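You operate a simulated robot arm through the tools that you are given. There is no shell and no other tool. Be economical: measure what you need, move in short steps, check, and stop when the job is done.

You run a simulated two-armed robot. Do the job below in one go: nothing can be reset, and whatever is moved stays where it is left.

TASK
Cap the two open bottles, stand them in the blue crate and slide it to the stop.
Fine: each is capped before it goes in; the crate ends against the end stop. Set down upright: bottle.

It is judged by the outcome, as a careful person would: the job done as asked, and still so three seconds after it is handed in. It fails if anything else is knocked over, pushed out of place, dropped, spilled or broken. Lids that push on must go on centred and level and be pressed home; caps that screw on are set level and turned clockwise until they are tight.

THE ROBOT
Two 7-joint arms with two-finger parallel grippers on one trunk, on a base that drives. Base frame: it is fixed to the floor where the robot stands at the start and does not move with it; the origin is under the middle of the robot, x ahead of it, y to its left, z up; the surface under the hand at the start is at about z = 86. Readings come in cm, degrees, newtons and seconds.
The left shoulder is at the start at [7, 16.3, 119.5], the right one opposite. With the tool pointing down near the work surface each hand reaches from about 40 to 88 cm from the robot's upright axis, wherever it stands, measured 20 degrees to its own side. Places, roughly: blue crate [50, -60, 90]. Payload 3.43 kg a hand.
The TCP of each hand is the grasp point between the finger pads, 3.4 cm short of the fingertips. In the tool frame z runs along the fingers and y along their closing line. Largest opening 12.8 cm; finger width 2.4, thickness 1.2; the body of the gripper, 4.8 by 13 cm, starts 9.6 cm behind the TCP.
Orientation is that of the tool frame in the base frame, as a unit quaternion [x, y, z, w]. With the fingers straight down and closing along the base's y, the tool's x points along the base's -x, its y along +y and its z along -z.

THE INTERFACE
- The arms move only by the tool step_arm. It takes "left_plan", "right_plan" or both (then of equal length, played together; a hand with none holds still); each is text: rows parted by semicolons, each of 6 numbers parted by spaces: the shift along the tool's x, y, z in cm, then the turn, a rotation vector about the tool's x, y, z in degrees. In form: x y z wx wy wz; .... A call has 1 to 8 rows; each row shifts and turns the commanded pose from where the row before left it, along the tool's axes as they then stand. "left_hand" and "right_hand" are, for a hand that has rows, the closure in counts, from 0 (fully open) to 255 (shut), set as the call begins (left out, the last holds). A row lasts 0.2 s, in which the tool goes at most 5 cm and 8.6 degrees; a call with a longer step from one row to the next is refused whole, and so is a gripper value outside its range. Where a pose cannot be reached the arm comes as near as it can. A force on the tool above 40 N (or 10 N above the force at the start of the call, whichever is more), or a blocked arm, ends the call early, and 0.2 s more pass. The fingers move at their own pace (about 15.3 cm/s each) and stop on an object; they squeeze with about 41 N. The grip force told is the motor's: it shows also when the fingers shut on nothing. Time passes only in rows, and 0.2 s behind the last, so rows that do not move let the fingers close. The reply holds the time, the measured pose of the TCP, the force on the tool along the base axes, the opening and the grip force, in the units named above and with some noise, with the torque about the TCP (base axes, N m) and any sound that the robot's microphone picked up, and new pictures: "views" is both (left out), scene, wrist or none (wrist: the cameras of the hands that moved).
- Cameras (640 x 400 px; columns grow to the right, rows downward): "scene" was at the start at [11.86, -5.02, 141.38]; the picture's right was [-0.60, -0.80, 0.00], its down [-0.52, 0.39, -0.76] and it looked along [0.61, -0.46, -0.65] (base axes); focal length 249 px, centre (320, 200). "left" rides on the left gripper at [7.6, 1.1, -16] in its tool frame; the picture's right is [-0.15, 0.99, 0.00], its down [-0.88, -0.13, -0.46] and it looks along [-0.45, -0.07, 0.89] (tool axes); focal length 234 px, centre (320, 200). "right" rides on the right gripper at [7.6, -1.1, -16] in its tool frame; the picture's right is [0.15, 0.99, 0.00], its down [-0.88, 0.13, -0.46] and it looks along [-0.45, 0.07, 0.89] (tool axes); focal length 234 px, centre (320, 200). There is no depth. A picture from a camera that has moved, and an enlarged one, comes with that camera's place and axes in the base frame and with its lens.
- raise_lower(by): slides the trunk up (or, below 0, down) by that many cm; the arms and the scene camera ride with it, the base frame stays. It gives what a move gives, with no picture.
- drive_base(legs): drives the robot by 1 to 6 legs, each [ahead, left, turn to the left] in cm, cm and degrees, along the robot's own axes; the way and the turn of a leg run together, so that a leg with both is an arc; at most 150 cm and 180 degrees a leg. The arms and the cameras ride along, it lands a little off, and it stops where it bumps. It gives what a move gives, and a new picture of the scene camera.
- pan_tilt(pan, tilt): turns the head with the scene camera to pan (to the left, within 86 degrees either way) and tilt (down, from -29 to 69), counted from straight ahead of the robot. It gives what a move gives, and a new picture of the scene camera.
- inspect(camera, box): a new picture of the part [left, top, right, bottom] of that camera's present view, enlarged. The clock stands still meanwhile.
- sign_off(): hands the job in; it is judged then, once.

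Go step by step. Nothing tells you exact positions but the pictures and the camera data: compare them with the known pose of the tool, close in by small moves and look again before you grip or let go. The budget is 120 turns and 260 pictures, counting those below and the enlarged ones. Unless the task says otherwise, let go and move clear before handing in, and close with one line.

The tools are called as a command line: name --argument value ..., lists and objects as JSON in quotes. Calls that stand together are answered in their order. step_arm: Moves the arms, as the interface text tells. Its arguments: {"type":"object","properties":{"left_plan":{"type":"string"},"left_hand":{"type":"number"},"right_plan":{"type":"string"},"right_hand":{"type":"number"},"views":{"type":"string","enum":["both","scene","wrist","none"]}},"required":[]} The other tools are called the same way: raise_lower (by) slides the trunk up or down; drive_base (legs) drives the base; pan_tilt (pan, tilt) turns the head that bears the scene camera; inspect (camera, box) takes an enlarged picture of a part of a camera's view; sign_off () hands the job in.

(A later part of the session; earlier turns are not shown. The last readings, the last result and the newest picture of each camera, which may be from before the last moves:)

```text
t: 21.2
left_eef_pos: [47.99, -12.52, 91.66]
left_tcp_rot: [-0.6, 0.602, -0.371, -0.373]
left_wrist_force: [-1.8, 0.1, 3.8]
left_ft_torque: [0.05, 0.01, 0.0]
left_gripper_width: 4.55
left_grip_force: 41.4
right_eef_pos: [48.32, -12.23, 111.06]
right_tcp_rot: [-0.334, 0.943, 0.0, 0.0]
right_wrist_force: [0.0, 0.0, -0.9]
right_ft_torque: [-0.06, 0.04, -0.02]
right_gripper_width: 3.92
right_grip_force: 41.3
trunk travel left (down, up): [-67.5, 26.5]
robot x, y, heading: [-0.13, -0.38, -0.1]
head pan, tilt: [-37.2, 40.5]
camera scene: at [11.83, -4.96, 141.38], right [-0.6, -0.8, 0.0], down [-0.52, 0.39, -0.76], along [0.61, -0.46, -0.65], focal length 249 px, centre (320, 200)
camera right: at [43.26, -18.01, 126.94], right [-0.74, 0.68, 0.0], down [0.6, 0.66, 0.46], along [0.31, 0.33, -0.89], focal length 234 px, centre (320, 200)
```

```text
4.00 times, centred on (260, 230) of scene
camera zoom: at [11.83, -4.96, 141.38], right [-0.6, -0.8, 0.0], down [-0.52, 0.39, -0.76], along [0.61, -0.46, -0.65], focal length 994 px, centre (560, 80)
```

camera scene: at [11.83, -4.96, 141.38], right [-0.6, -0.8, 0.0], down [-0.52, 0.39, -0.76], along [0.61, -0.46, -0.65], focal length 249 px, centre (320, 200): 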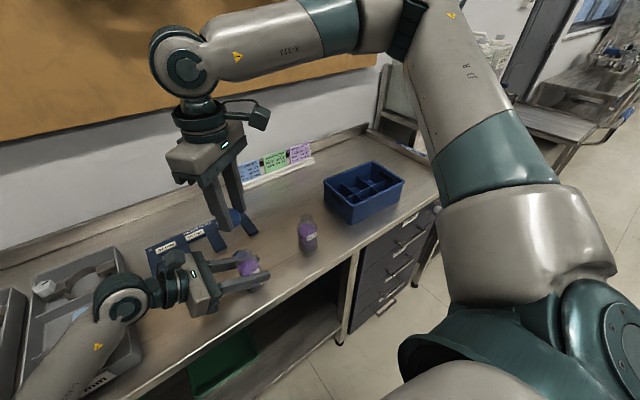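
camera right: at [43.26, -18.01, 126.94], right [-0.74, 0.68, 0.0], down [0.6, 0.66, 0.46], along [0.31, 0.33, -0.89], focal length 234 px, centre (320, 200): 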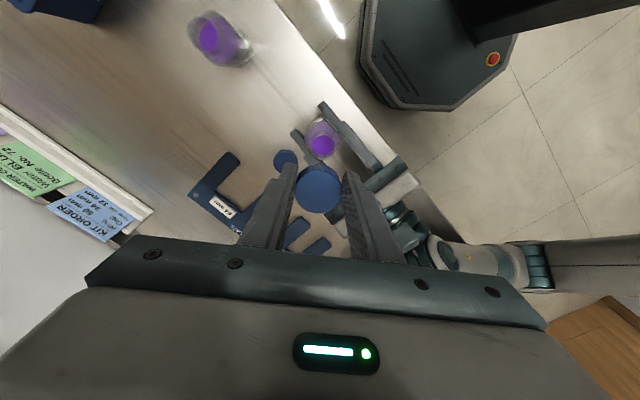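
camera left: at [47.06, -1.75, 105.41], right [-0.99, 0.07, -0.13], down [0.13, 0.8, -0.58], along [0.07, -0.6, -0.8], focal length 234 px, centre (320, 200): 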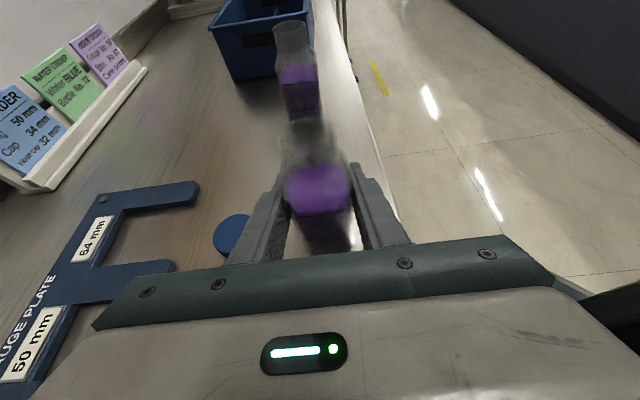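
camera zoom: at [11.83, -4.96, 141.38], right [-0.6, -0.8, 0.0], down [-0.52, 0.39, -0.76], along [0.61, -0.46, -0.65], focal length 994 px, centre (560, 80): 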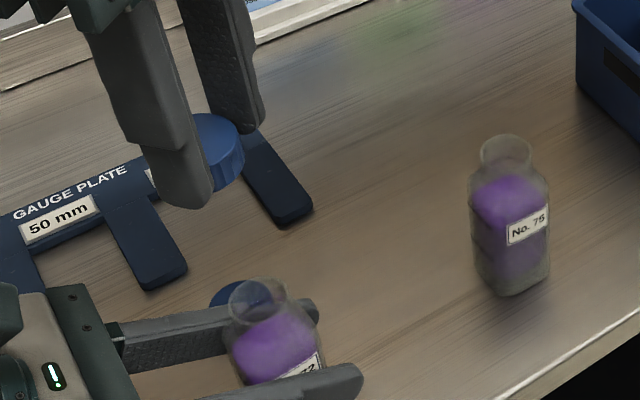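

The cap sits about 0.75 cm off the TCP in the grip (away from the camera), so I'll compensate. Lowering until it is just over the rim to check alignment.

step_arm --right_plan "0.5 0 3 0 0 0;0.46 0.08 3 0 0 0;0 0 1.7 0 0 0;0 0 0 0 0 0" --views "wrist"

inspect --camera "left" --box '[240, 40, 400, 220]'

inspect --camera "scene" --box '[210, 200, 290, 280]'

```text
t: 22.2
left_eef_pos: [48.07, -12.62, 91.57]
left_tcp_rot: [-0.601, 0.602, -0.371, -0.372]
left_wrist_force: [0.1, -0.7, 1.7]
left_ft_torque: [0.0, -0.06, 0.03]
left_gripper_width: 4.54
left_grip_force: 41.2
right_eef_pos: [47.62, -13.04, 103.13]
right_tcp_rot: [-0.333, 0.943, 0.0, 0.0]
right_wrist_force: [-0.2, 0.5, 0.6]
right_ft_torque: [-0.03, 0.01, -0.01]
right_gripper_width: 3.87
right_grip_force: 40.8
trunk travel left (down, up): [-67.5, 26.5]
robot x, y, heading: [-0.22, -0.08, 0.2]
head pan, tilt: [-37.2, 40.5]
camera right: at [42.43, -18.65, 119.12], right [-0.74, 0.68, 0.0], down [0.6, 0.66, 0.46], along [0.31, 0.34, -0.89], focal length 234 px, centre (320, 200)
```

right: 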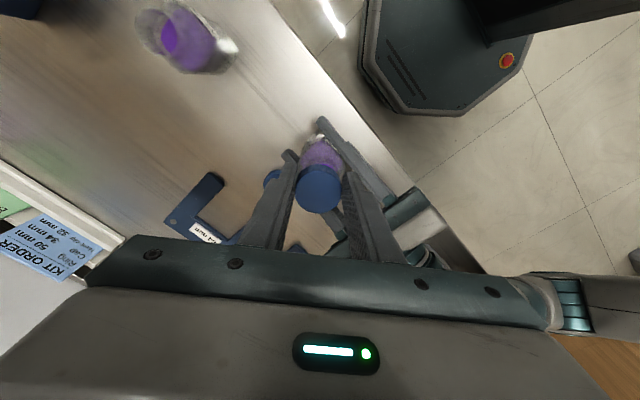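

```text
2.22 times, centred on (320, 130) of left
camera zoom: at [47.05, -1.72, 105.41], right [-0.99, 0.07, -0.13], down [0.13, 0.8, -0.58], along [0.07, -0.6, -0.8], focal length 520 px, centre (320, 356)
```

zoom: 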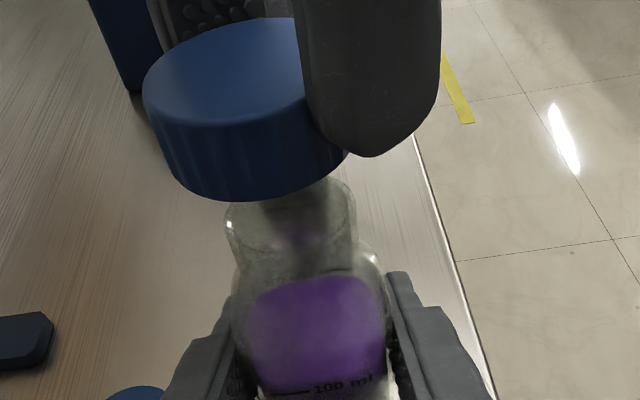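

```text
5.00 times, centred on (250, 240) of scene
camera zoom: at [11.83, -5.0, 141.38], right [-0.6, -0.8, 0.0], down [-0.52, 0.39, -0.76], along [0.61, -0.46, -0.65], focal length 1243 px, centre (670, 0)
```

zoom: 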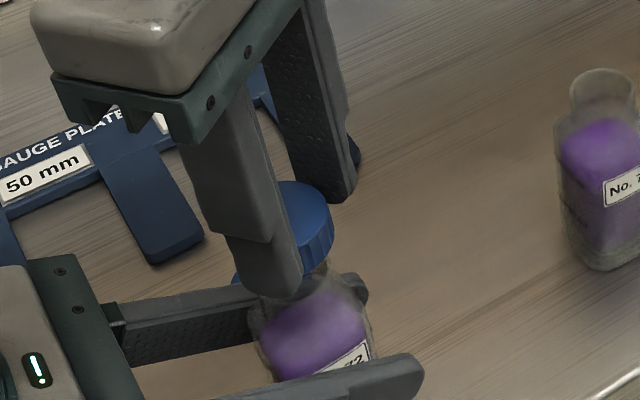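

From the three views the cap is ~0.4 cm too far in +x and ~0.3 cm too far in -y. Correcting and lowering to just above the rim.

step_arm --right_plan "0.12 0.48 0 0 0 0;0 0 0.8 0 0 0;0 0 0 0 0 0" --views "none"

inspect --camera "left" --box '[240, 60, 400, 190]'

inspect --camera "scene" --box '[220, 215, 280, 275]'

```text
t: 23.0
left_eef_pos: [48.07, -12.65, 91.63]
left_tcp_rot: [-0.601, 0.602, -0.371, -0.372]
left_wrist_force: [0.1, 0.6, 1.9]
left_ft_torque: [-0.02, -0.05, 0.03]
left_gripper_width: 4.57
left_grip_force: 40.6
right_eef_pos: [47.13, -12.66, 102.28]
right_tcp_rot: [-0.334, 0.943, 0.0, 0.0]
right_wrist_force: [0.8, 0.6, 0.2]
right_ft_torque: [0.02, 0.0, 0.02]
right_gripper_width: 3.92
right_grip_force: 40.8
trunk travel left (down, up): [-67.5, 26.5]
robot x, y, heading: [-0.08, -0.27, 0.0]
head pan, tilt: [-37.2, 40.5]
```

```text
3.08 times, centred on (320, 125) of left
camera zoom: at [47.05, -1.72, 105.41], right [-0.99, 0.07, -0.13], down [0.13, 0.8, -0.58], along [0.07, -0.6, -0.8], focal length 720 px, centre (320, 431)
```

zoom: 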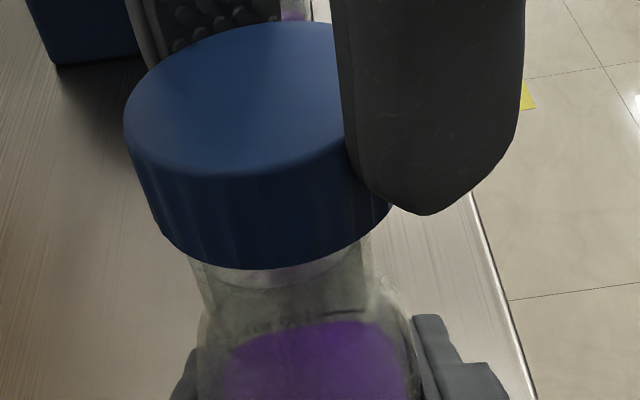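

```text
6.67 times, centred on (250, 245) of scene
camera zoom: at [11.84, -5.0, 141.38], right [-0.6, -0.8, 0.0], down [-0.52, 0.39, -0.76], along [0.61, -0.46, -0.65], focal length 1658 px, centre (787, -100)
```

zoom: 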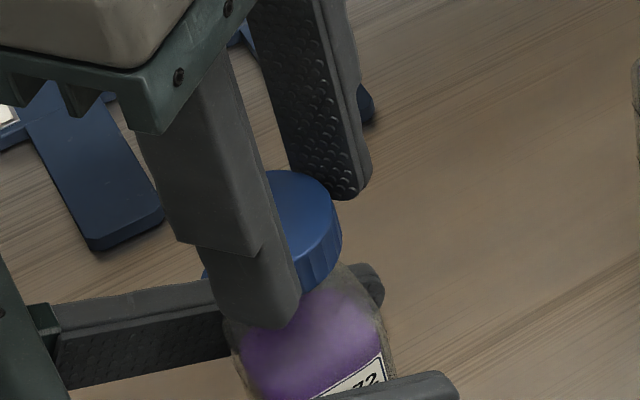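

Alignment now matches the expected projection. Lowering gently until contact shows.

step_arm --right_plan "0 0 0.2 0 0 0;0 0 0.2 0 0 0;0 0 0.2 0 0 0;0 0 0.2 0 0 0;0 0 0.2 0 0 0;0 0 0.1 0 0 0" --views "none"

inspect --camera "left" --box '[240, 60, 400, 190]'

```text
t: 24.4
left_eef_pos: [48.04, -12.63, 91.66]
left_tcp_rot: [-0.601, 0.601, -0.372, -0.372]
left_wrist_force: [1.2, 0.0, 1.6]
left_ft_torque: [0.03, -0.03, 0.03]
left_gripper_width: 4.55
left_grip_force: 40.9
right_eef_pos: [47.23, -12.82, 101.35]
right_tcp_rot: [-0.334, 0.943, 0.0, 0.0]
right_wrist_force: [0.0, -0.2, 1.9]
right_ft_torque: [0.01, -0.03, -0.01]
right_gripper_width: 3.94
right_grip_force: 41.1
trunk travel left (down, up): [-67.5, 26.5]
robot x, y, heading: [0.01, 0.07, -0.0]
head pan, tilt: [-37.2, 40.5]
```

```text
3.08 times, centred on (320, 125) of left
camera zoom: at [47.05, -1.72, 105.41], right [-0.99, 0.07, -0.13], down [0.13, 0.8, -0.58], along [0.07, -0.6, -0.8], focal length 720 px, centre (320, 431)
```

zoom: 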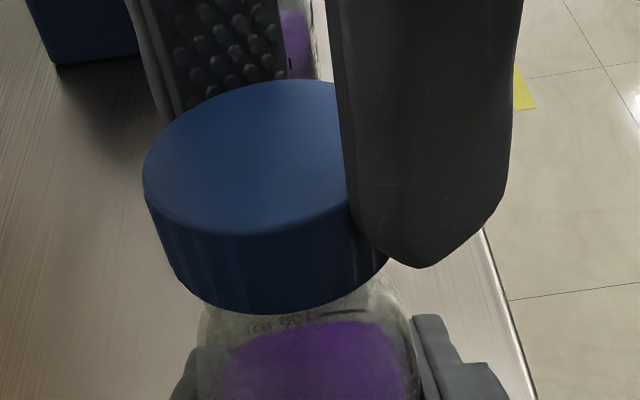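

Light contact at TCP z 101.35. Starting to turn clockwise about the cap's centre with slight downward feed.

step_arm --right_plan "0 0 0.2 0 0 0;-0.01 0.11 0 0 0 8.5;-0.01 0.11 0.03 0 0 8.5;-0.01 0.11 0.03 0 0 8.5;-0.01 0.11 0.03 0 0 8.5" --views "none"

inspect --camera "left" --box '[240, 60, 400, 190]'

```text
t: 25.6
left_eef_pos: [48.09, -12.61, 91.52]
left_tcp_rot: [-0.601, 0.602, -0.371, -0.372]
left_wrist_force: [0.8, -10.1, 1.3]
left_ft_torque: [0.67, -0.07, -0.07]
left_gripper_width: 4.5
left_grip_force: 41.2
right_eef_pos: [47.02, -12.53, 101.12]
right_tcp_rot: [-0.043, 0.999, 0.002, 0.001]
right_wrist_force: [0.1, 12.1, 1.2]
right_ft_torque: [0.47, -0.02, 0.25]
right_gripper_width: 3.91
right_grip_force: 41.4
trunk travel left (down, up): [-67.5, 26.5]
robot x, y, heading: [-0.08, 0.28, -0.2]
head pan, tilt: [-37.2, 40.5]
```

```text
3.08 times, centred on (320, 125) of left
camera zoom: at [47.03, -1.76, 105.4], right [-0.99, 0.07, -0.13], down [0.13, 0.8, -0.59], along [0.07, -0.6, -0.8], focal length 720 px, centre (320, 431)
```

zoom: 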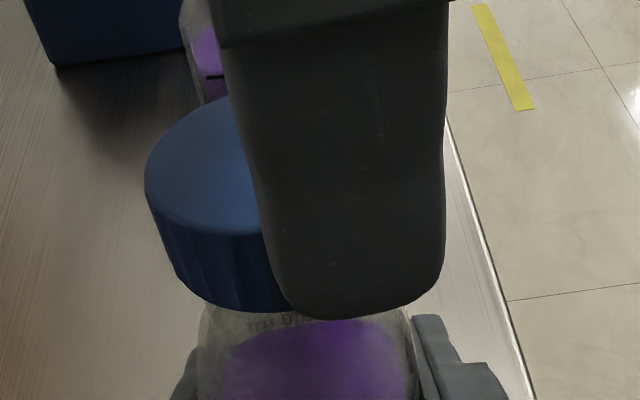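

There is lateral load because the grip is off-centre. The cap is engaged, so I'll release, centre the hand over it, and regrip.

step_arm --right_plan "0 0.1 0 0 0 0;0 0 0 0 0 0" --right_hand 135 --views "none"

step_arm --right_plan "0 0 0 0 0 0" --views "wrist"

inspect --camera "left" --box '[240, 60, 400, 190]'

inspect --camera "right" --box '[220, 100, 420, 260]'

```text
t: 26.2
left_eef_pos: [48.16, -12.64, 91.57]
left_tcp_rot: [-0.601, 0.602, -0.371, -0.372]
left_wrist_force: [0.3, 1.9, 2.6]
left_ft_torque: [0.03, -0.04, 0.02]
left_gripper_width: 4.54
left_grip_force: 41.0
right_eef_pos: [47.09, -12.51, 101.08]
right_tcp_rot: [-0.043, 0.999, 0.001, 0.0]
right_wrist_force: [-0.6, -0.4, -0.5]
right_ft_torque: [-0.01, -0.01, -0.03]
right_gripper_width: 6.03
right_grip_force: 0.1
right hand out of reach, approached as far as the arm can: row 1
trunk travel left (down, up): [-67.5, 26.5]
robot x, y, heading: [-0.09, 0.04, -0.1]
head pan, tilt: [-37.2, 40.5]
```

```text
t: 26.6
left_eef_pos: [48.1, -12.64, 91.55]
left_tcp_rot: [-0.6, 0.602, -0.372, -0.373]
left_wrist_force: [0.1, 1.8, 2.8]
left_ft_torque: [0.02, -0.02, 0.04]
left_gripper_width: 4.52
left_grip_force: 41.4
right_eef_pos: [47.08, -12.67, 101.04]
right_tcp_rot: [-0.043, 0.999, 0.001, 0.0]
right_wrist_force: [0.1, 0.9, 0.0]
right_ft_torque: [0.01, -0.04, 0.01]
right_gripper_width: 6.0
right_grip_force: 0.0
trunk travel left (down, up): [-67.5, 26.5]
robot x, y, heading: [0.03, -0.11, -0.0]
head pan, tilt: [-37.2, 40.5]
camera right: at [39.58, -14.44, 117.1], right [-0.23, 0.97, 0.0], down [0.87, 0.21, 0.46], along [0.44, 0.11, -0.89], focal length 234 px, centre (320, 200)
```

right: 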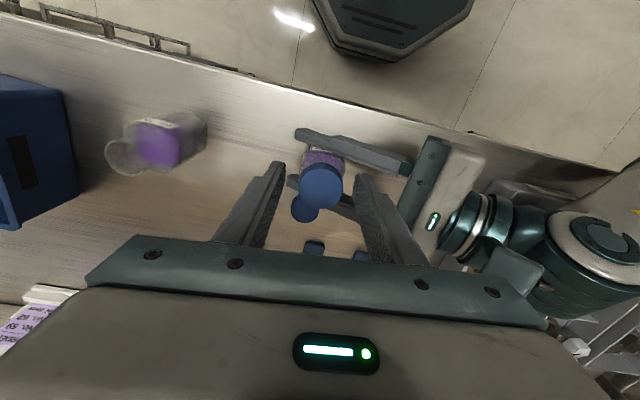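

```text
3.08 times, centred on (320, 125) of left
camera zoom: at [47.07, -1.7, 105.41], right [-0.99, 0.07, -0.13], down [0.13, 0.8, -0.58], along [0.07, -0.6, -0.8], focal length 720 px, centre (320, 431)
```

zoom: 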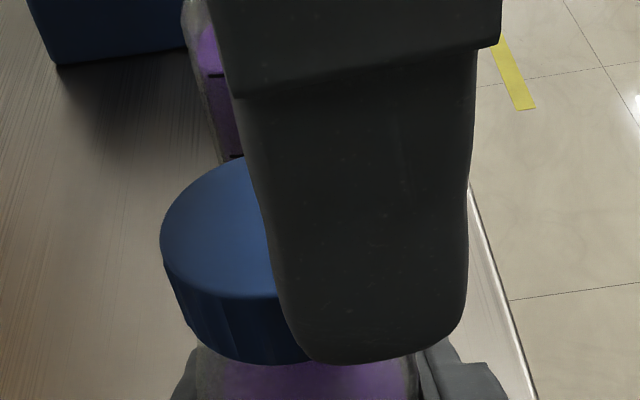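

```text
2.50 times, centred on (320, 180) of right
camera zoom: at [39.58, -14.44, 117.1], right [-0.23, 0.97, 0.0], down [0.87, 0.21, 0.46], along [0.44, 0.11, -0.89], focal length 585 px, centre (320, 250)
```

zoom: 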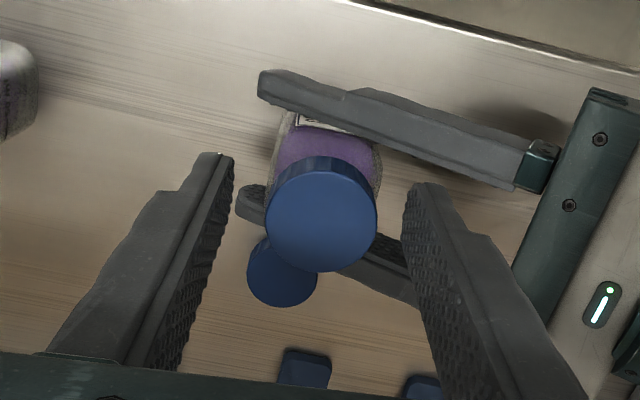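

On release the cap dropped about 0.8 cm over the neck, and it now sits level. I'll re-centre the hand by 0.5 cm and lower 1 cm, then regrip.

step_arm --right_plan "-0.5 0.1 0 0 0 0;0 0 0.5 0 0 0;0 0 0.5 0 0 0;0 0 0 0 0 0" --views "none"

step_arm --right_plan "0 0 0 0 0 0;0 0 0 0 0 0;0 0 0 0 0 0" --right_hand 255 --views "both"

inspect --camera "right" --box '[220, 100, 420, 260]'

inspect --camera "left" --box '[240, 90, 400, 220]'

```text
t: 27.6
left_eef_pos: [48.08, -12.66, 91.49]
left_tcp_rot: [-0.601, 0.601, -0.372, -0.372]
left_wrist_force: [0.8, 0.5, 2.6]
left_ft_torque: [-0.02, -0.1, 0.04]
left_gripper_width: 4.51
left_grip_force: 40.8
right_eef_pos: [47.37, -12.84, 100.12]
right_tcp_rot: [-0.044, 0.999, 0.001, 0.0]
right_wrist_force: [0.4, 0.2, 0.1]
right_ft_torque: [-0.01, -0.01, 0.02]
right_gripper_width: 6.03
right_grip_force: 0.1
right hand out of reach, approached as far as the arm can: row 3
trunk travel left (down, up): [-67.5, 26.5]
robot x, y, heading: [0.1, 0.36, -0.0]
head pan, tilt: [-37.2, 40.5]
```

```text
t: 28.4
left_eef_pos: [48.04, -12.73, 91.67]
left_tcp_rot: [-0.6, 0.601, -0.373, -0.373]
left_wrist_force: [6.9, -28.7, 1.6]
left_ft_torque: [0.85, 0.13, -0.01]
left_gripper_width: 4.56
left_grip_force: 40.6
right_eef_pos: [47.32, -12.87, 100.24]
right_tcp_rot: [-0.043, 0.999, 0.004, 0.001]
right_wrist_force: [-5.6, 25.2, 6.1]
right_ft_torque: [1.06, 0.19, 0.18]
right_gripper_width: 3.88
right_grip_force: 41.3
trunk travel left (down, up): [-67.5, 26.5]
robot x, y, heading: [-0.23, 0.13, -0.2]
head pan, tilt: [-37.2, 40.5]
camera scene: at [11.8, -5.04, 141.39], right [-0.6, -0.8, 0.0], down [-0.52, 0.39, -0.76], along [0.61, -0.46, -0.65], focal length 249 px, centre (320, 200)
camera right: at [39.89, -14.77, 116.21], right [-0.23, 0.97, 0.01], down [0.87, 0.2, 0.46], along [0.44, 0.11, -0.89], focal length 234 px, centre (320, 200)
```

scene: 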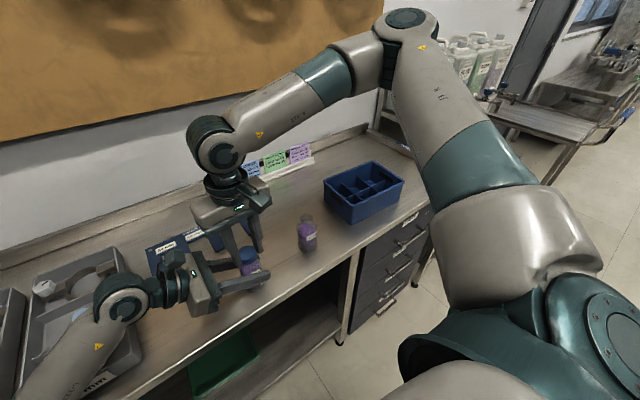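
right: 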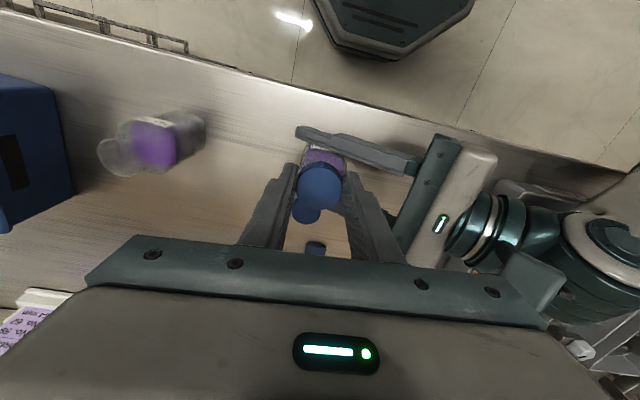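

```text
2.50 times, centred on (320, 180) of right
camera zoom: at [39.89, -14.77, 116.21], right [-0.23, 0.97, 0.01], down [0.87, 0.2, 0.46], along [0.44, 0.11, -0.89], focal length 585 px, centre (320, 250)
```

zoom: 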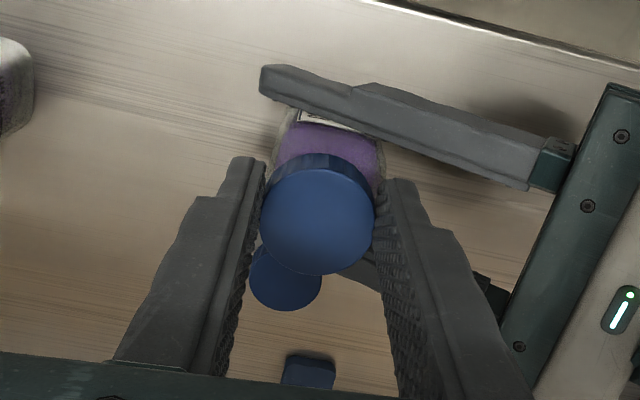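

```text
3.08 times, centred on (320, 155) of left
camera zoom: at [47.01, -1.8, 105.45], right [-0.99, 0.07, -0.13], down [0.13, 0.8, -0.59], along [0.07, -0.6, -0.8], focal length 720 px, centre (320, 338)
```

zoom: 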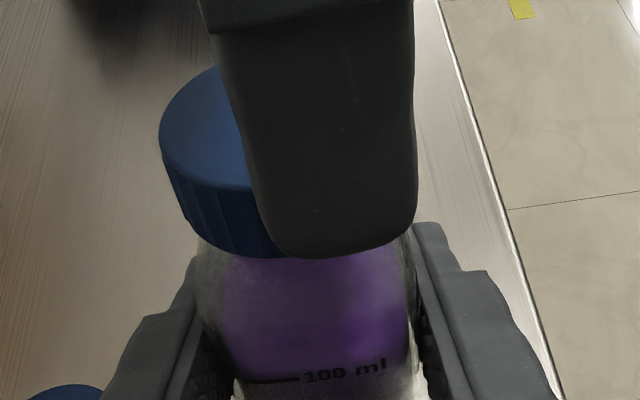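

The grip closed with a lateral load of 25 N in y, so the hand needs to shift toward +y. Easing it.

step_arm --right_plan "0 0.15 0 0 0 0;0 0.15 0 0 0 0;0 0 0 0 0 0" --views "none"

```text
t: 29.2
left_eef_pos: [48.04, -12.62, 91.58]
left_tcp_rot: [-0.599, 0.602, -0.373, -0.374]
left_wrist_force: [0.8, -22.7, 8.6]
left_ft_torque: [0.98, 0.11, 0.01]
left_gripper_width: 4.5
left_grip_force: 41.0
right_eef_pos: [47.33, -12.93, 100.3]
right_tcp_rot: [-0.043, 0.999, 0.002, 0.0]
right_wrist_force: [-1.7, 21.6, -7.1]
right_ft_torque: [0.76, 0.13, 0.13]
right_gripper_width: 3.9
right_grip_force: 41.0
right hand out of reach, approached as far as the arm can: row 2
trunk travel left (down, up): [-67.5, 26.5]
robot x, y, heading: [0.01, 0.2, -0.0]
head pan, tilt: [-37.2, 40.5]
```

The right arm is at some joint limit here. I'll let go of the cap, lift, and test how much clockwise travel is available at this spot.

step_arm --right_plan "0 0 0 0 0 0;0 0 0 0 0 0" --right_hand 135 --views "none"

step_arm --right_plan "0 0 -2 0 0 0;0 0 -4 0 0 0;0 0.4 -4 0 0 0;0 0 0 0 0 8.5;0 0 0 0 0 8.5;0 0 0 0 0 8.5;0 0 0 0 0 8.5;0 0 0 0 0 8.5" --views "scene"

inspect --camera "left" --box '[240, 90, 400, 220]'

```text
t: 29.8
left_eef_pos: [48.11, -12.5, 91.52]
left_tcp_rot: [-0.601, 0.602, -0.373, -0.371]
left_wrist_force: [2.0, 3.9, 12.8]
left_ft_torque: [0.01, -0.21, 0.07]
left_gripper_width: 4.51
left_grip_force: 41.0
right_eef_pos: [47.31, -12.87, 100.4]
right_tcp_rot: [-0.043, 0.999, 0.001, 0.001]
right_wrist_force: [0.5, -0.5, 0.7]
right_ft_torque: [0.01, 0.0, 0.03]
right_gripper_width: 6.04
right_grip_force: 0.0
trunk travel left (down, up): [-67.5, 26.5]
robot x, y, heading: [0.29, -0.15, 0.0]
head pan, tilt: [-37.2, 40.5]
```

```text
t: 31.6
left_eef_pos: [48.02, -12.52, 91.61]
left_tcp_rot: [-0.601, 0.601, -0.373, -0.372]
left_wrist_force: [1.3, 2.3, 13.9]
left_ft_torque: [-0.11, -0.19, 0.02]
left_gripper_width: 4.5
left_grip_force: 41.2
right_eef_pos: [47.18, -12.43, 110.38]
right_tcp_rot: [0.323, 0.946, -0.001, 0.002]
right_wrist_force: [0.0, -0.1, 0.2]
right_ft_torque: [0.02, 0.03, -0.03]
right_gripper_width: 6.05
right_grip_force: 0.1
trunk travel left (down, up): [-67.5, 26.5]
robot x, y, heading: [0.06, -0.39, 0.1]
head pan, tilt: [-37.2, 40.5]
camera scene: at [11.75, -4.94, 141.39], right [-0.6, -0.8, 0.0], down [-0.52, 0.39, -0.76], along [0.61, -0.46, -0.65], focal length 249 px, centre (320, 200)
```

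scene: 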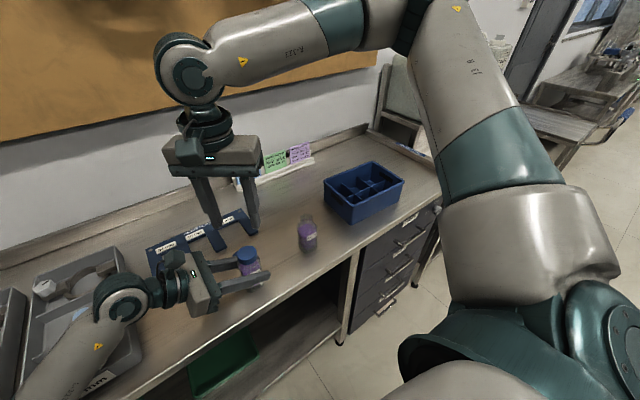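

```text
3.08 times, centred on (320, 155) of left
camera zoom: at [46.98, -1.68, 105.46], right [-0.99, 0.07, -0.13], down [0.13, 0.8, -0.59], along [0.07, -0.6, -0.8], focal length 720 px, centre (320, 338)
```

zoom: 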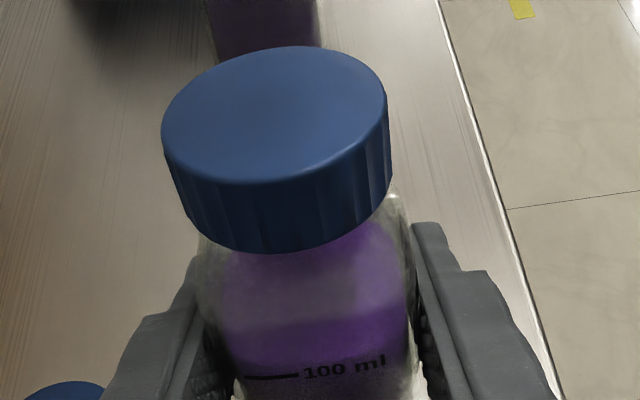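

The cap rests level on the neck. The limit comes from being low and close in, so I'll release the bottle, withdraw the left hand, raise both, and back the base 12 cm for better reach.

step_arm --left_plan "0 0 0 0 0 0;0 0 0 0 0 0" --left_hand 98 --right_plan "0 0 -3 0 0 0;0 0 -3 0 0 0" --views "none"

step_arm --left_plan "0 0 -3 0 0 0;0 0 -4 0 0 0;0 0 -4 0 0 0;0 0 -4 0 0 0;0 0 -3 0 0 0" --views "both"

inspect --camera "left" --box '[220, 60, 460, 210]'

```text
t: 32.2
left_eef_pos: [48.07, -12.52, 91.54]
left_tcp_rot: [-0.601, 0.602, -0.371, -0.373]
left_wrist_force: [0.2, 0.1, 0.0]
left_ft_torque: [0.01, -0.01, 0.02]
left_gripper_width: 7.86
left_grip_force: 0.1
right_eef_pos: [47.19, -12.25, 116.33]
right_tcp_rot: [0.321, 0.947, 0.0, 0.0]
right_wrist_force: [0.5, -0.3, -0.4]
right_ft_torque: [-0.04, -0.01, 0.02]
right_gripper_width: 6.0
right_grip_force: 0.1
trunk travel left (down, up): [-67.5, 26.5]
robot x, y, heading: [-0.16, -0.23, -0.2]
head pan, tilt: [-37.2, 40.5]
```

```text
t: 33.4
left_eef_pos: [48.43, 3.5, 99.58]
left_tcp_rot: [-0.6, 0.602, -0.372, -0.373]
left_wrist_force: [0.2, 0.1, -0.5]
left_ft_torque: [0.0, 0.01, 0.0]
left_gripper_width: 7.89
left_grip_force: 0.1
right_eef_pos: [47.22, -12.18, 116.37]
right_tcp_rot: [0.321, 0.947, 0.0, 0.0]
right_wrist_force: [0.0, 0.3, -0.7]
right_ft_torque: [-0.01, 0.02, 0.02]
right_gripper_width: 6.03
right_grip_force: 0.1
trunk travel left (down, up): [-67.5, 26.5]
robot x, y, heading: [0.18, -0.08, -0.0]
head pan, tilt: [-37.2, 40.5]
camera scene: at [11.82, -4.94, 141.38], right [-0.6, -0.8, 0.0], down [-0.52, 0.39, -0.76], along [0.61, -0.46, -0.65], focal length 249 px, centre (320, 200)
camera left: at [47.26, 14.34, 113.42], right [-0.99, 0.07, -0.13], down [0.13, 0.8, -0.59], along [0.07, -0.6, -0.8], focal length 234 px, centre (320, 200)
```

scene: 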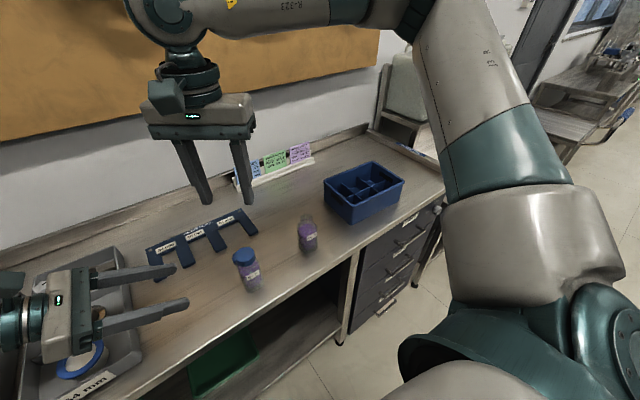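
left: 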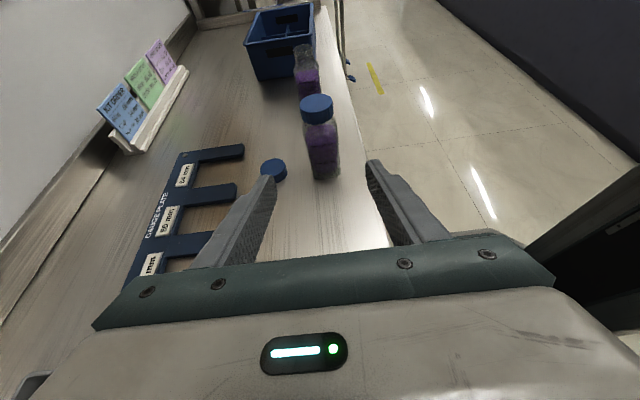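

```text
2.67 times, centred on (340, 135) of left
camera zoom: at [47.26, 14.34, 113.42], right [-0.99, 0.07, -0.13], down [0.13, 0.8, -0.59], along [0.07, -0.6, -0.8], focal length 624 px, centre (267, 373)
```

zoom: 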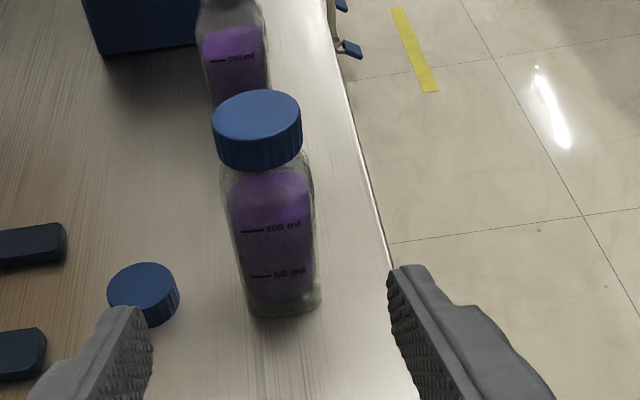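

Bottle A stands upright with its cap seated loosely. Backing the base by 12 cm.

drive_base --legs '[[-12, 0, 0]]'

```text
t: 34.6
left_eef_pos: [36.25, 3.38, 99.45]
left_tcp_rot: [-0.601, 0.602, -0.372, -0.373]
left_wrist_force: [-0.5, 0.5, -0.2]
left_ft_torque: [-0.02, 0.0, 0.0]
left_gripper_width: 7.89
left_grip_force: 0.0
right_eef_pos: [35.09, -12.26, 116.31]
right_tcp_rot: [0.321, 0.947, 0.0, 0.0]
right_wrist_force: [-0.2, 0.0, -0.5]
right_ft_torque: [-0.04, 0.02, 0.01]
right_gripper_width: 6.04
right_grip_force: 0.1
trunk travel left (down, up): [-67.5, 26.5]
robot x, y, heading: [-12.08, -0.14, 0.0]
head pan, tilt: [-37.2, 40.5]
camera scene: at [-0.22, -5.0, 141.37], right [-0.6, -0.8, 0.0], down [-0.52, 0.39, -0.76], along [0.61, -0.46, -0.65], focal length 249 px, centre (320, 200)
```

scene: 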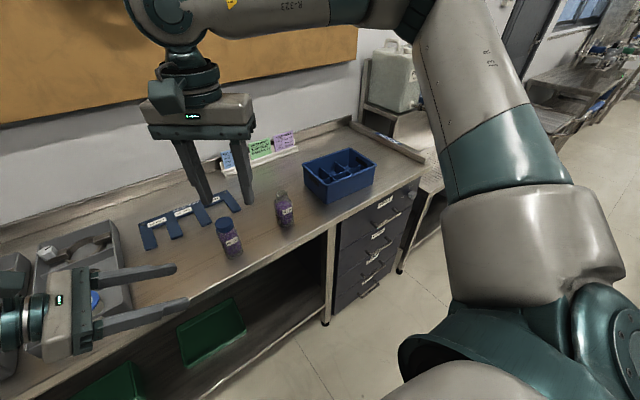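

Testing the right arm's range above bottle A from the new base place: moving over it and turning to about -40°.

step_arm --right_plan "-3.4 2.57 0 0 0 0;-3.4 2.57 0 0 0 0;-3.35 2.6 0 0 0 0;0 0 0 0 0 -8.5;0 0 0 0 0 -8.5;0 0 0 0 0 -8.5;0 0 0 0 0 -8.5;0 0 0 0 0 -8.5" --views "none"

step_arm --right_plan "0 0 1 0 0 -8.5;0 0 1 0 0 -8.5;0 0 1 0 0 -8.5;0 0 0 0 0 -8.5" --views "wrist"

inspect --camera "right" --box '[220, 80, 420, 240]'

inspect --camera "scene" --box '[190, 190, 310, 270]'

```text
t: 36.5
left_eef_pos: [36.23, 3.27, 99.47]
left_tcp_rot: [-0.601, 0.602, -0.371, -0.373]
left_wrist_force: [0.4, 0.2, 0.5]
left_ft_torque: [0.0, 0.02, 0.01]
left_gripper_width: 7.89
left_grip_force: 0.1
right_eef_pos: [43.01, -14.8, 118.67]
right_tcp_rot: [-0.044, 0.999, 0.002, -0.001]
right_wrist_force: [0.4, -0.4, -0.5]
right_ft_torque: [0.0, 0.02, 0.0]
right_gripper_width: 6.05
right_grip_force: 0.1
right hand out of reach, approached as far as the arm can: row 1, 2, 3, 7
trunk travel left (down, up): [-67.5, 26.5]
robot x, y, heading: [-12.15, -0.01, -0.2]
head pan, tilt: [-37.2, 40.5]
```

```text
t: 37.5
left_eef_pos: [36.28, 3.32, 99.57]
left_tcp_rot: [-0.6, 0.602, -0.372, -0.373]
left_wrist_force: [0.4, 0.2, 0.4]
left_ft_torque: [0.03, 0.0, -0.03]
left_gripper_width: 7.86
left_grip_force: 0.1
right_eef_pos: [42.83, -14.58, 115.83]
right_tcp_rot: [-0.335, 0.942, -0.001, -0.001]
right_wrist_force: [-1.1, -0.1, 0.2]
right_ft_torque: [-0.01, 0.01, 0.02]
right_gripper_width: 6.03
right_grip_force: 0.2
trunk travel left (down, up): [-67.5, 26.5]
robot x, y, heading: [-12.06, 0.08, -0.0]
head pan, tilt: [-37.2, 40.5]
camera right: at [37.77, -20.39, 131.87], right [-0.74, 0.68, 0.0], down [0.6, 0.66, 0.46], along [0.31, 0.34, -0.89], focal length 234 px, centre (320, 200)
```

right: 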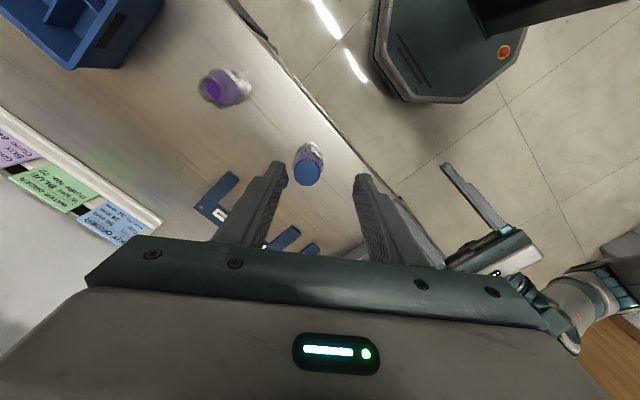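

```text
2.50 times, centred on (320, 160) of right
camera zoom: at [37.77, -20.39, 131.87], right [-0.74, 0.68, 0.0], down [0.6, 0.66, 0.46], along [0.31, 0.34, -0.89], focal length 585 px, centre (320, 300)
```

zoom: 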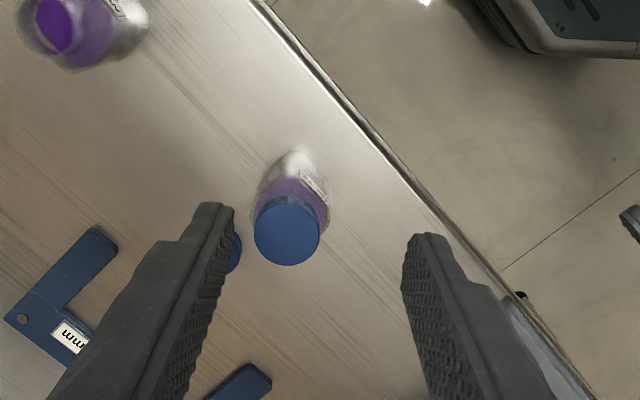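

```text
5.00 times, centred on (250, 230) of scene
camera zoom: at [-0.26, -5.01, 141.38], right [-0.6, -0.8, 0.0], down [-0.52, 0.39, -0.76], along [0.61, -0.46, -0.65], focal length 1243 px, centre (670, 50)
```

zoom: 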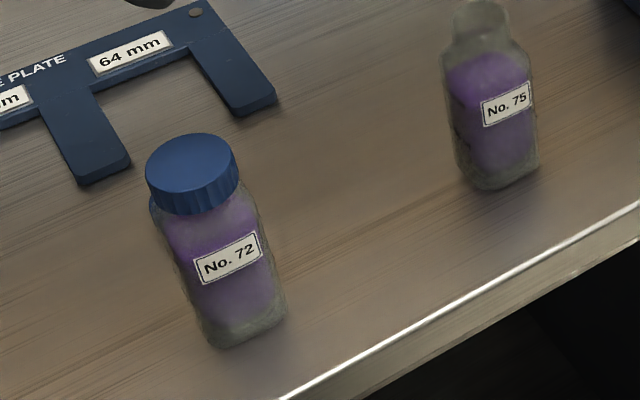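

Continuing the range test: over the bottle at (48,-12.4,107), then turning clockwise stepwise.

step_arm --right_plan "-2.7 -0.8 2 0 0 0;-2.7 -0.8 3 0 0 0;0 0 4 0 0 0;0 0 0 0 0 8.5;0 0 0 0 0 8.5;0 0 0 0 0 8.5" --views "none"

step_arm --right_plan "0 0 0 0 0 8.5;0 0 0 0 0 8.5;0 0 0 0 0 8.5;0 0 0 0 0 8.5" --views "none"

```text
t: 38.9
left_eef_pos: [36.23, 3.35, 99.58]
left_tcp_rot: [-0.6, 0.602, -0.371, -0.373]
left_wrist_force: [0.1, 0.1, 0.8]
left_ft_torque: [-0.04, -0.02, 0.03]
left_gripper_width: 7.87
left_grip_force: 0.1
right_eef_pos: [45.54, -15.32, 107.7]
right_tcp_rot: [-0.115, 0.993, 0.0, 0.0]
right_wrist_force: [0.5, -0.2, 0.0]
right_ft_torque: [-0.01, 0.01, -0.01]
right_gripper_width: 6.03
right_grip_force: 0.1
right hand out of reach, approached as far as the arm can: row 1, 2
trunk travel left (down, up): [-67.5, 26.5]
robot x, y, heading: [-12.06, 0.13, 0.0]
head pan, tilt: [-37.2, 40.5]
```

```text
t: 39.9
left_eef_pos: [36.32, 3.42, 99.56]
left_tcp_rot: [-0.601, 0.601, -0.372, -0.372]
left_wrist_force: [0.5, -0.2, -0.8]
left_ft_torque: [-0.02, -0.04, -0.02]
left_gripper_width: 7.9
left_grip_force: 0.1
right_eef_pos: [45.64, -15.35, 107.65]
right_tcp_rot: [0.18, 0.984, 0.0, -0.001]
right_wrist_force: [0.2, -0.8, 0.5]
right_ft_torque: [-0.03, 0.02, -0.04]
right_gripper_width: 6.03
right_grip_force: 0.0
trunk travel left (down, up): [-67.5, 26.5]
robot x, y, heading: [-11.84, 0.32, 0.0]
head pan, tilt: [-37.2, 40.5]
```

The limit proves to be the right arm's azimuth (about -15° from the robot's axis), not the wrist. I'll drive 10 cm to the left so the bottle lies more to the right.

drive_base --legs '[[0, 10, 0]]'

step_arm --right_plan "-0.8 -4 0 0 0 -8.5;-0.8 -3 0 0 0 -8.5;-0.8 0 1 0 0 -8.5;0 0 1 0 0 -8.5;0 0 0 0 0 -8.5;0 0 0 0 0 -8.5" --views "wrist"

```text
t: 41.0
left_eef_pos: [36.25, 13.38, 99.54]
left_tcp_rot: [-0.6, 0.603, -0.371, -0.372]
left_wrist_force: [0.5, 0.1, 0.4]
left_ft_torque: [-0.01, -0.03, 0.02]
left_gripper_width: 7.9
left_grip_force: 0.1
right_eef_pos: [45.69, -5.13, 107.72]
right_tcp_rot: [0.18, 0.984, 0.0, 0.0]
right_wrist_force: [-0.6, -0.7, 0.1]
right_ft_torque: [-0.01, 0.0, -0.02]
right_gripper_width: 6.03
right_grip_force: 0.0
trunk travel left (down, up): [-67.5, 26.5]
robot x, y, heading: [-11.99, 10.07, -0.0]
head pan, tilt: [-37.2, 40.5]
camera scene: at [-0.27, 5.11, 141.38], right [-0.61, -0.8, 0.0], down [-0.52, 0.39, -0.76], along [0.6, -0.46, -0.65], focal length 249 px, centre (320, 200)
```

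scene: 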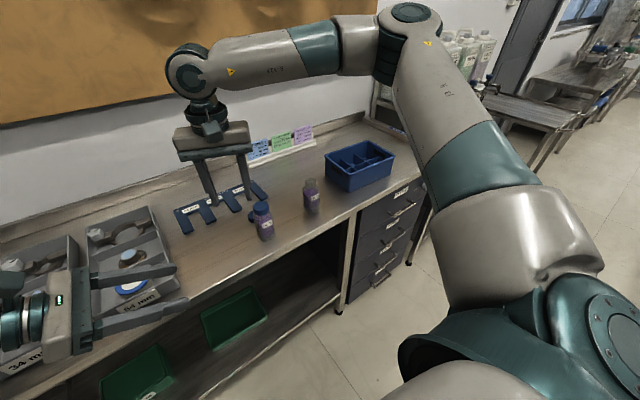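

```text
t: 42.4
left_eef_pos: [36.2, 13.5, 99.56]
left_tcp_rot: [-0.6, 0.603, -0.371, -0.373]
left_wrist_force: [0.4, 0.3, 0.5]
left_ft_torque: [0.01, 0.02, -0.01]
left_gripper_width: 7.86
left_grip_force: 0.0
right_eef_pos: [45.86, -12.52, 105.76]
right_tcp_rot: [-0.262, 0.965, 0.0, 0.0]
right_wrist_force: [0.0, 0.1, -0.3]
right_ft_torque: [0.0, 0.02, 0.02]
right_gripper_width: 6.02
right_grip_force: 0.1
trunk travel left (down, up): [-67.5, 26.5]
robot x, y, heading: [-12.19, 10.44, -0.1]
head pan, tilt: [-37.2, 40.5]
camera right: at [39.89, -17.32, 121.8], right [-0.63, 0.78, 0.0], down [0.69, 0.56, 0.46], along [0.35, 0.29, -0.89], focal length 234 px, centre (320, 200)
```

right: 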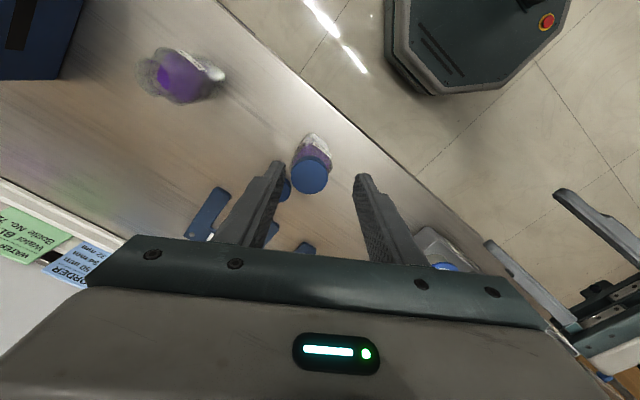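

Reach is fine now. Bringing the left hand back into line with bottle A.

step_arm --left_plan "1.12 -2.98 2.24 0 0 0;1.12 -2.98 2.24 0 0 0;1.12 -2.98 2.24 0 0 0;1.12 -2.98 2.24 0 0 0" --views "wrist"

inspect --camera "left" --box '[220, 60, 460, 210]'

```text
t: 43.4
left_eef_pos: [48.59, 3.07, 99.55]
left_tcp_rot: [-0.601, 0.602, -0.371, -0.373]
left_wrist_force: [-0.3, -0.3, 0.1]
left_ft_torque: [0.04, 0.0, -0.01]
left_gripper_width: 7.87
left_grip_force: 0.0
right_eef_pos: [45.92, -12.58, 105.69]
right_tcp_rot: [-0.262, 0.965, 0.0, 0.0]
right_wrist_force: [0.0, 0.3, -0.8]
right_ft_torque: [0.04, 0.01, 0.03]
right_gripper_width: 6.04
right_grip_force: 0.2
trunk travel left (down, up): [-67.5, 26.5]
robot x, y, heading: [-11.91, 10.06, -0.3]
head pan, tilt: [-37.2, 40.5]
camera left: at [47.5, 13.89, 113.38], right [-0.99, 0.07, -0.13], down [0.13, 0.8, -0.58], along [0.06, -0.59, -0.8], focal length 234 px, centre (320, 200)
```

left: 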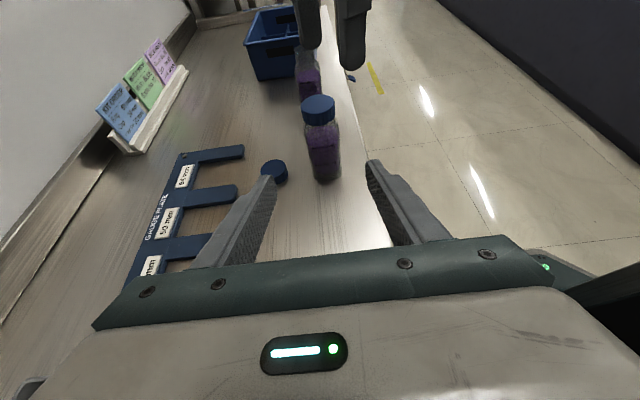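

```text
2.67 times, centred on (340, 135) of left
camera zoom: at [47.5, 13.89, 113.38], right [-0.99, 0.07, -0.13], down [0.13, 0.8, -0.58], along [0.06, -0.59, -0.8], focal length 624 px, centre (267, 373)
```

zoom: 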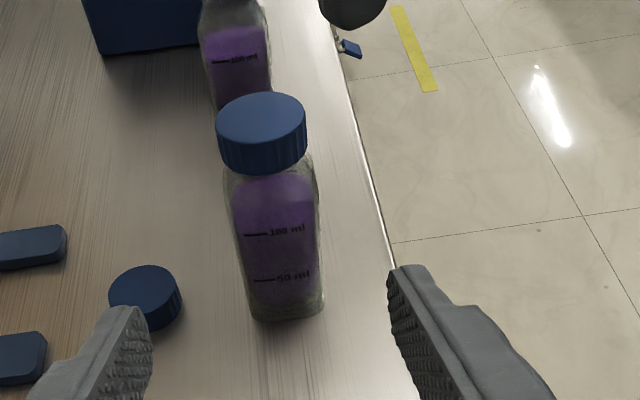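

Same alignment as before. Advancing the left hand to bottle A and gripping it.

step_arm --left_plan "0 0.4 3.5 0 0 0;0 0 3.5 0 0 0;0 0 3.5 0 0 0;0 0 3.5 0 0 0;-0.1 0 3.5 0 0 0;0 0 0 0 0 0" --views "none"

step_arm --left_plan "0 0 0 0 0 0;0 0 0 0 0 0;0 0 0 0 0 0" --left_hand 255 --views "wrist"

inspect --camera "left" --box '[240, 90, 400, 220]'

inspect --camera "right" --box '[220, 80, 420, 240]'

```text
t: 44.8
left_eef_pos: [48.06, -12.31, 91.85]
left_tcp_rot: [-0.6, 0.602, -0.372, -0.373]
left_wrist_force: [-0.6, 0.0, 0.0]
left_ft_torque: [0.01, -0.02, -0.02]
left_gripper_width: 7.87
left_grip_force: 0.0
right_eef_pos: [45.8, -12.33, 105.77]
right_tcp_rot: [-0.261, 0.965, 0.0, -0.001]
right_wrist_force: [-0.5, -0.6, 0.8]
right_ft_torque: [0.01, -0.02, 0.01]
right_gripper_width: 6.04
right_grip_force: 0.1
trunk travel left (down, up): [-67.5, 26.5]
robot x, y, heading: [-12.22, 10.17, 0.2]
head pan, tilt: [-37.2, 40.5]
```

```text
t: 45.6
left_eef_pos: [47.92, -12.56, 91.96]
left_tcp_rot: [-0.601, 0.602, -0.371, -0.372]
left_wrist_force: [0.5, 0.6, 0.4]
left_ft_torque: [-0.03, -0.02, 0.02]
left_gripper_width: 4.51
left_grip_force: 41.2
right_eef_pos: [45.79, -12.5, 105.88]
right_tcp_rot: [-0.262, 0.965, 0.0, 0.0]
right_wrist_force: [-0.1, 0.1, -0.2]
right_ft_torque: [-0.01, 0.0, -0.01]
right_gripper_width: 6.05
right_grip_force: 0.0
trunk travel left (down, up): [-67.5, 26.5]
robot x, y, heading: [-11.76, 10.03, 0.0]
head pan, tilt: [-37.2, 40.5]
camera left: at [46.92, -1.57, 105.79], right [-0.99, 0.07, -0.13], down [0.13, 0.8, -0.58], along [0.06, -0.6, -0.8], focal length 234 px, centre (320, 200)
```

left: 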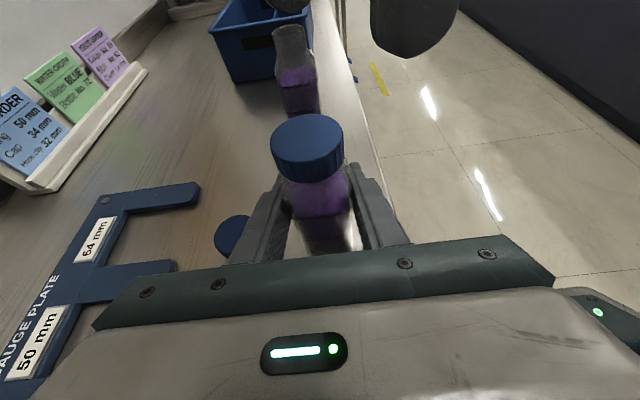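

```text
3.08 times, centred on (320, 155) of left
camera zoom: at [46.92, -1.57, 105.79], right [-0.99, 0.07, -0.13], down [0.13, 0.8, -0.58], along [0.06, -0.6, -0.8], focal length 720 px, centre (320, 338)
```

zoom: 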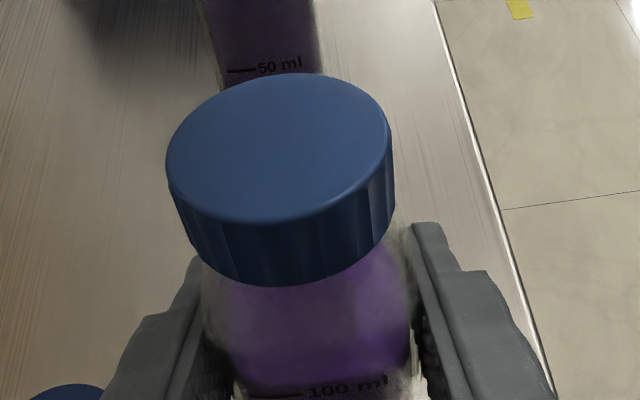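

```text
2.50 times, centred on (320, 160) of right
camera zoom: at [39.88, -17.33, 121.81], right [-0.63, 0.78, 0.0], down [0.69, 0.56, 0.46], along [0.35, 0.29, -0.89], focal length 585 px, centre (320, 300)
```

zoom: 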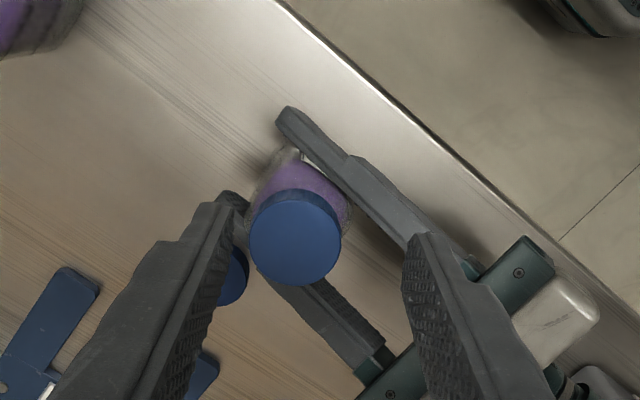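

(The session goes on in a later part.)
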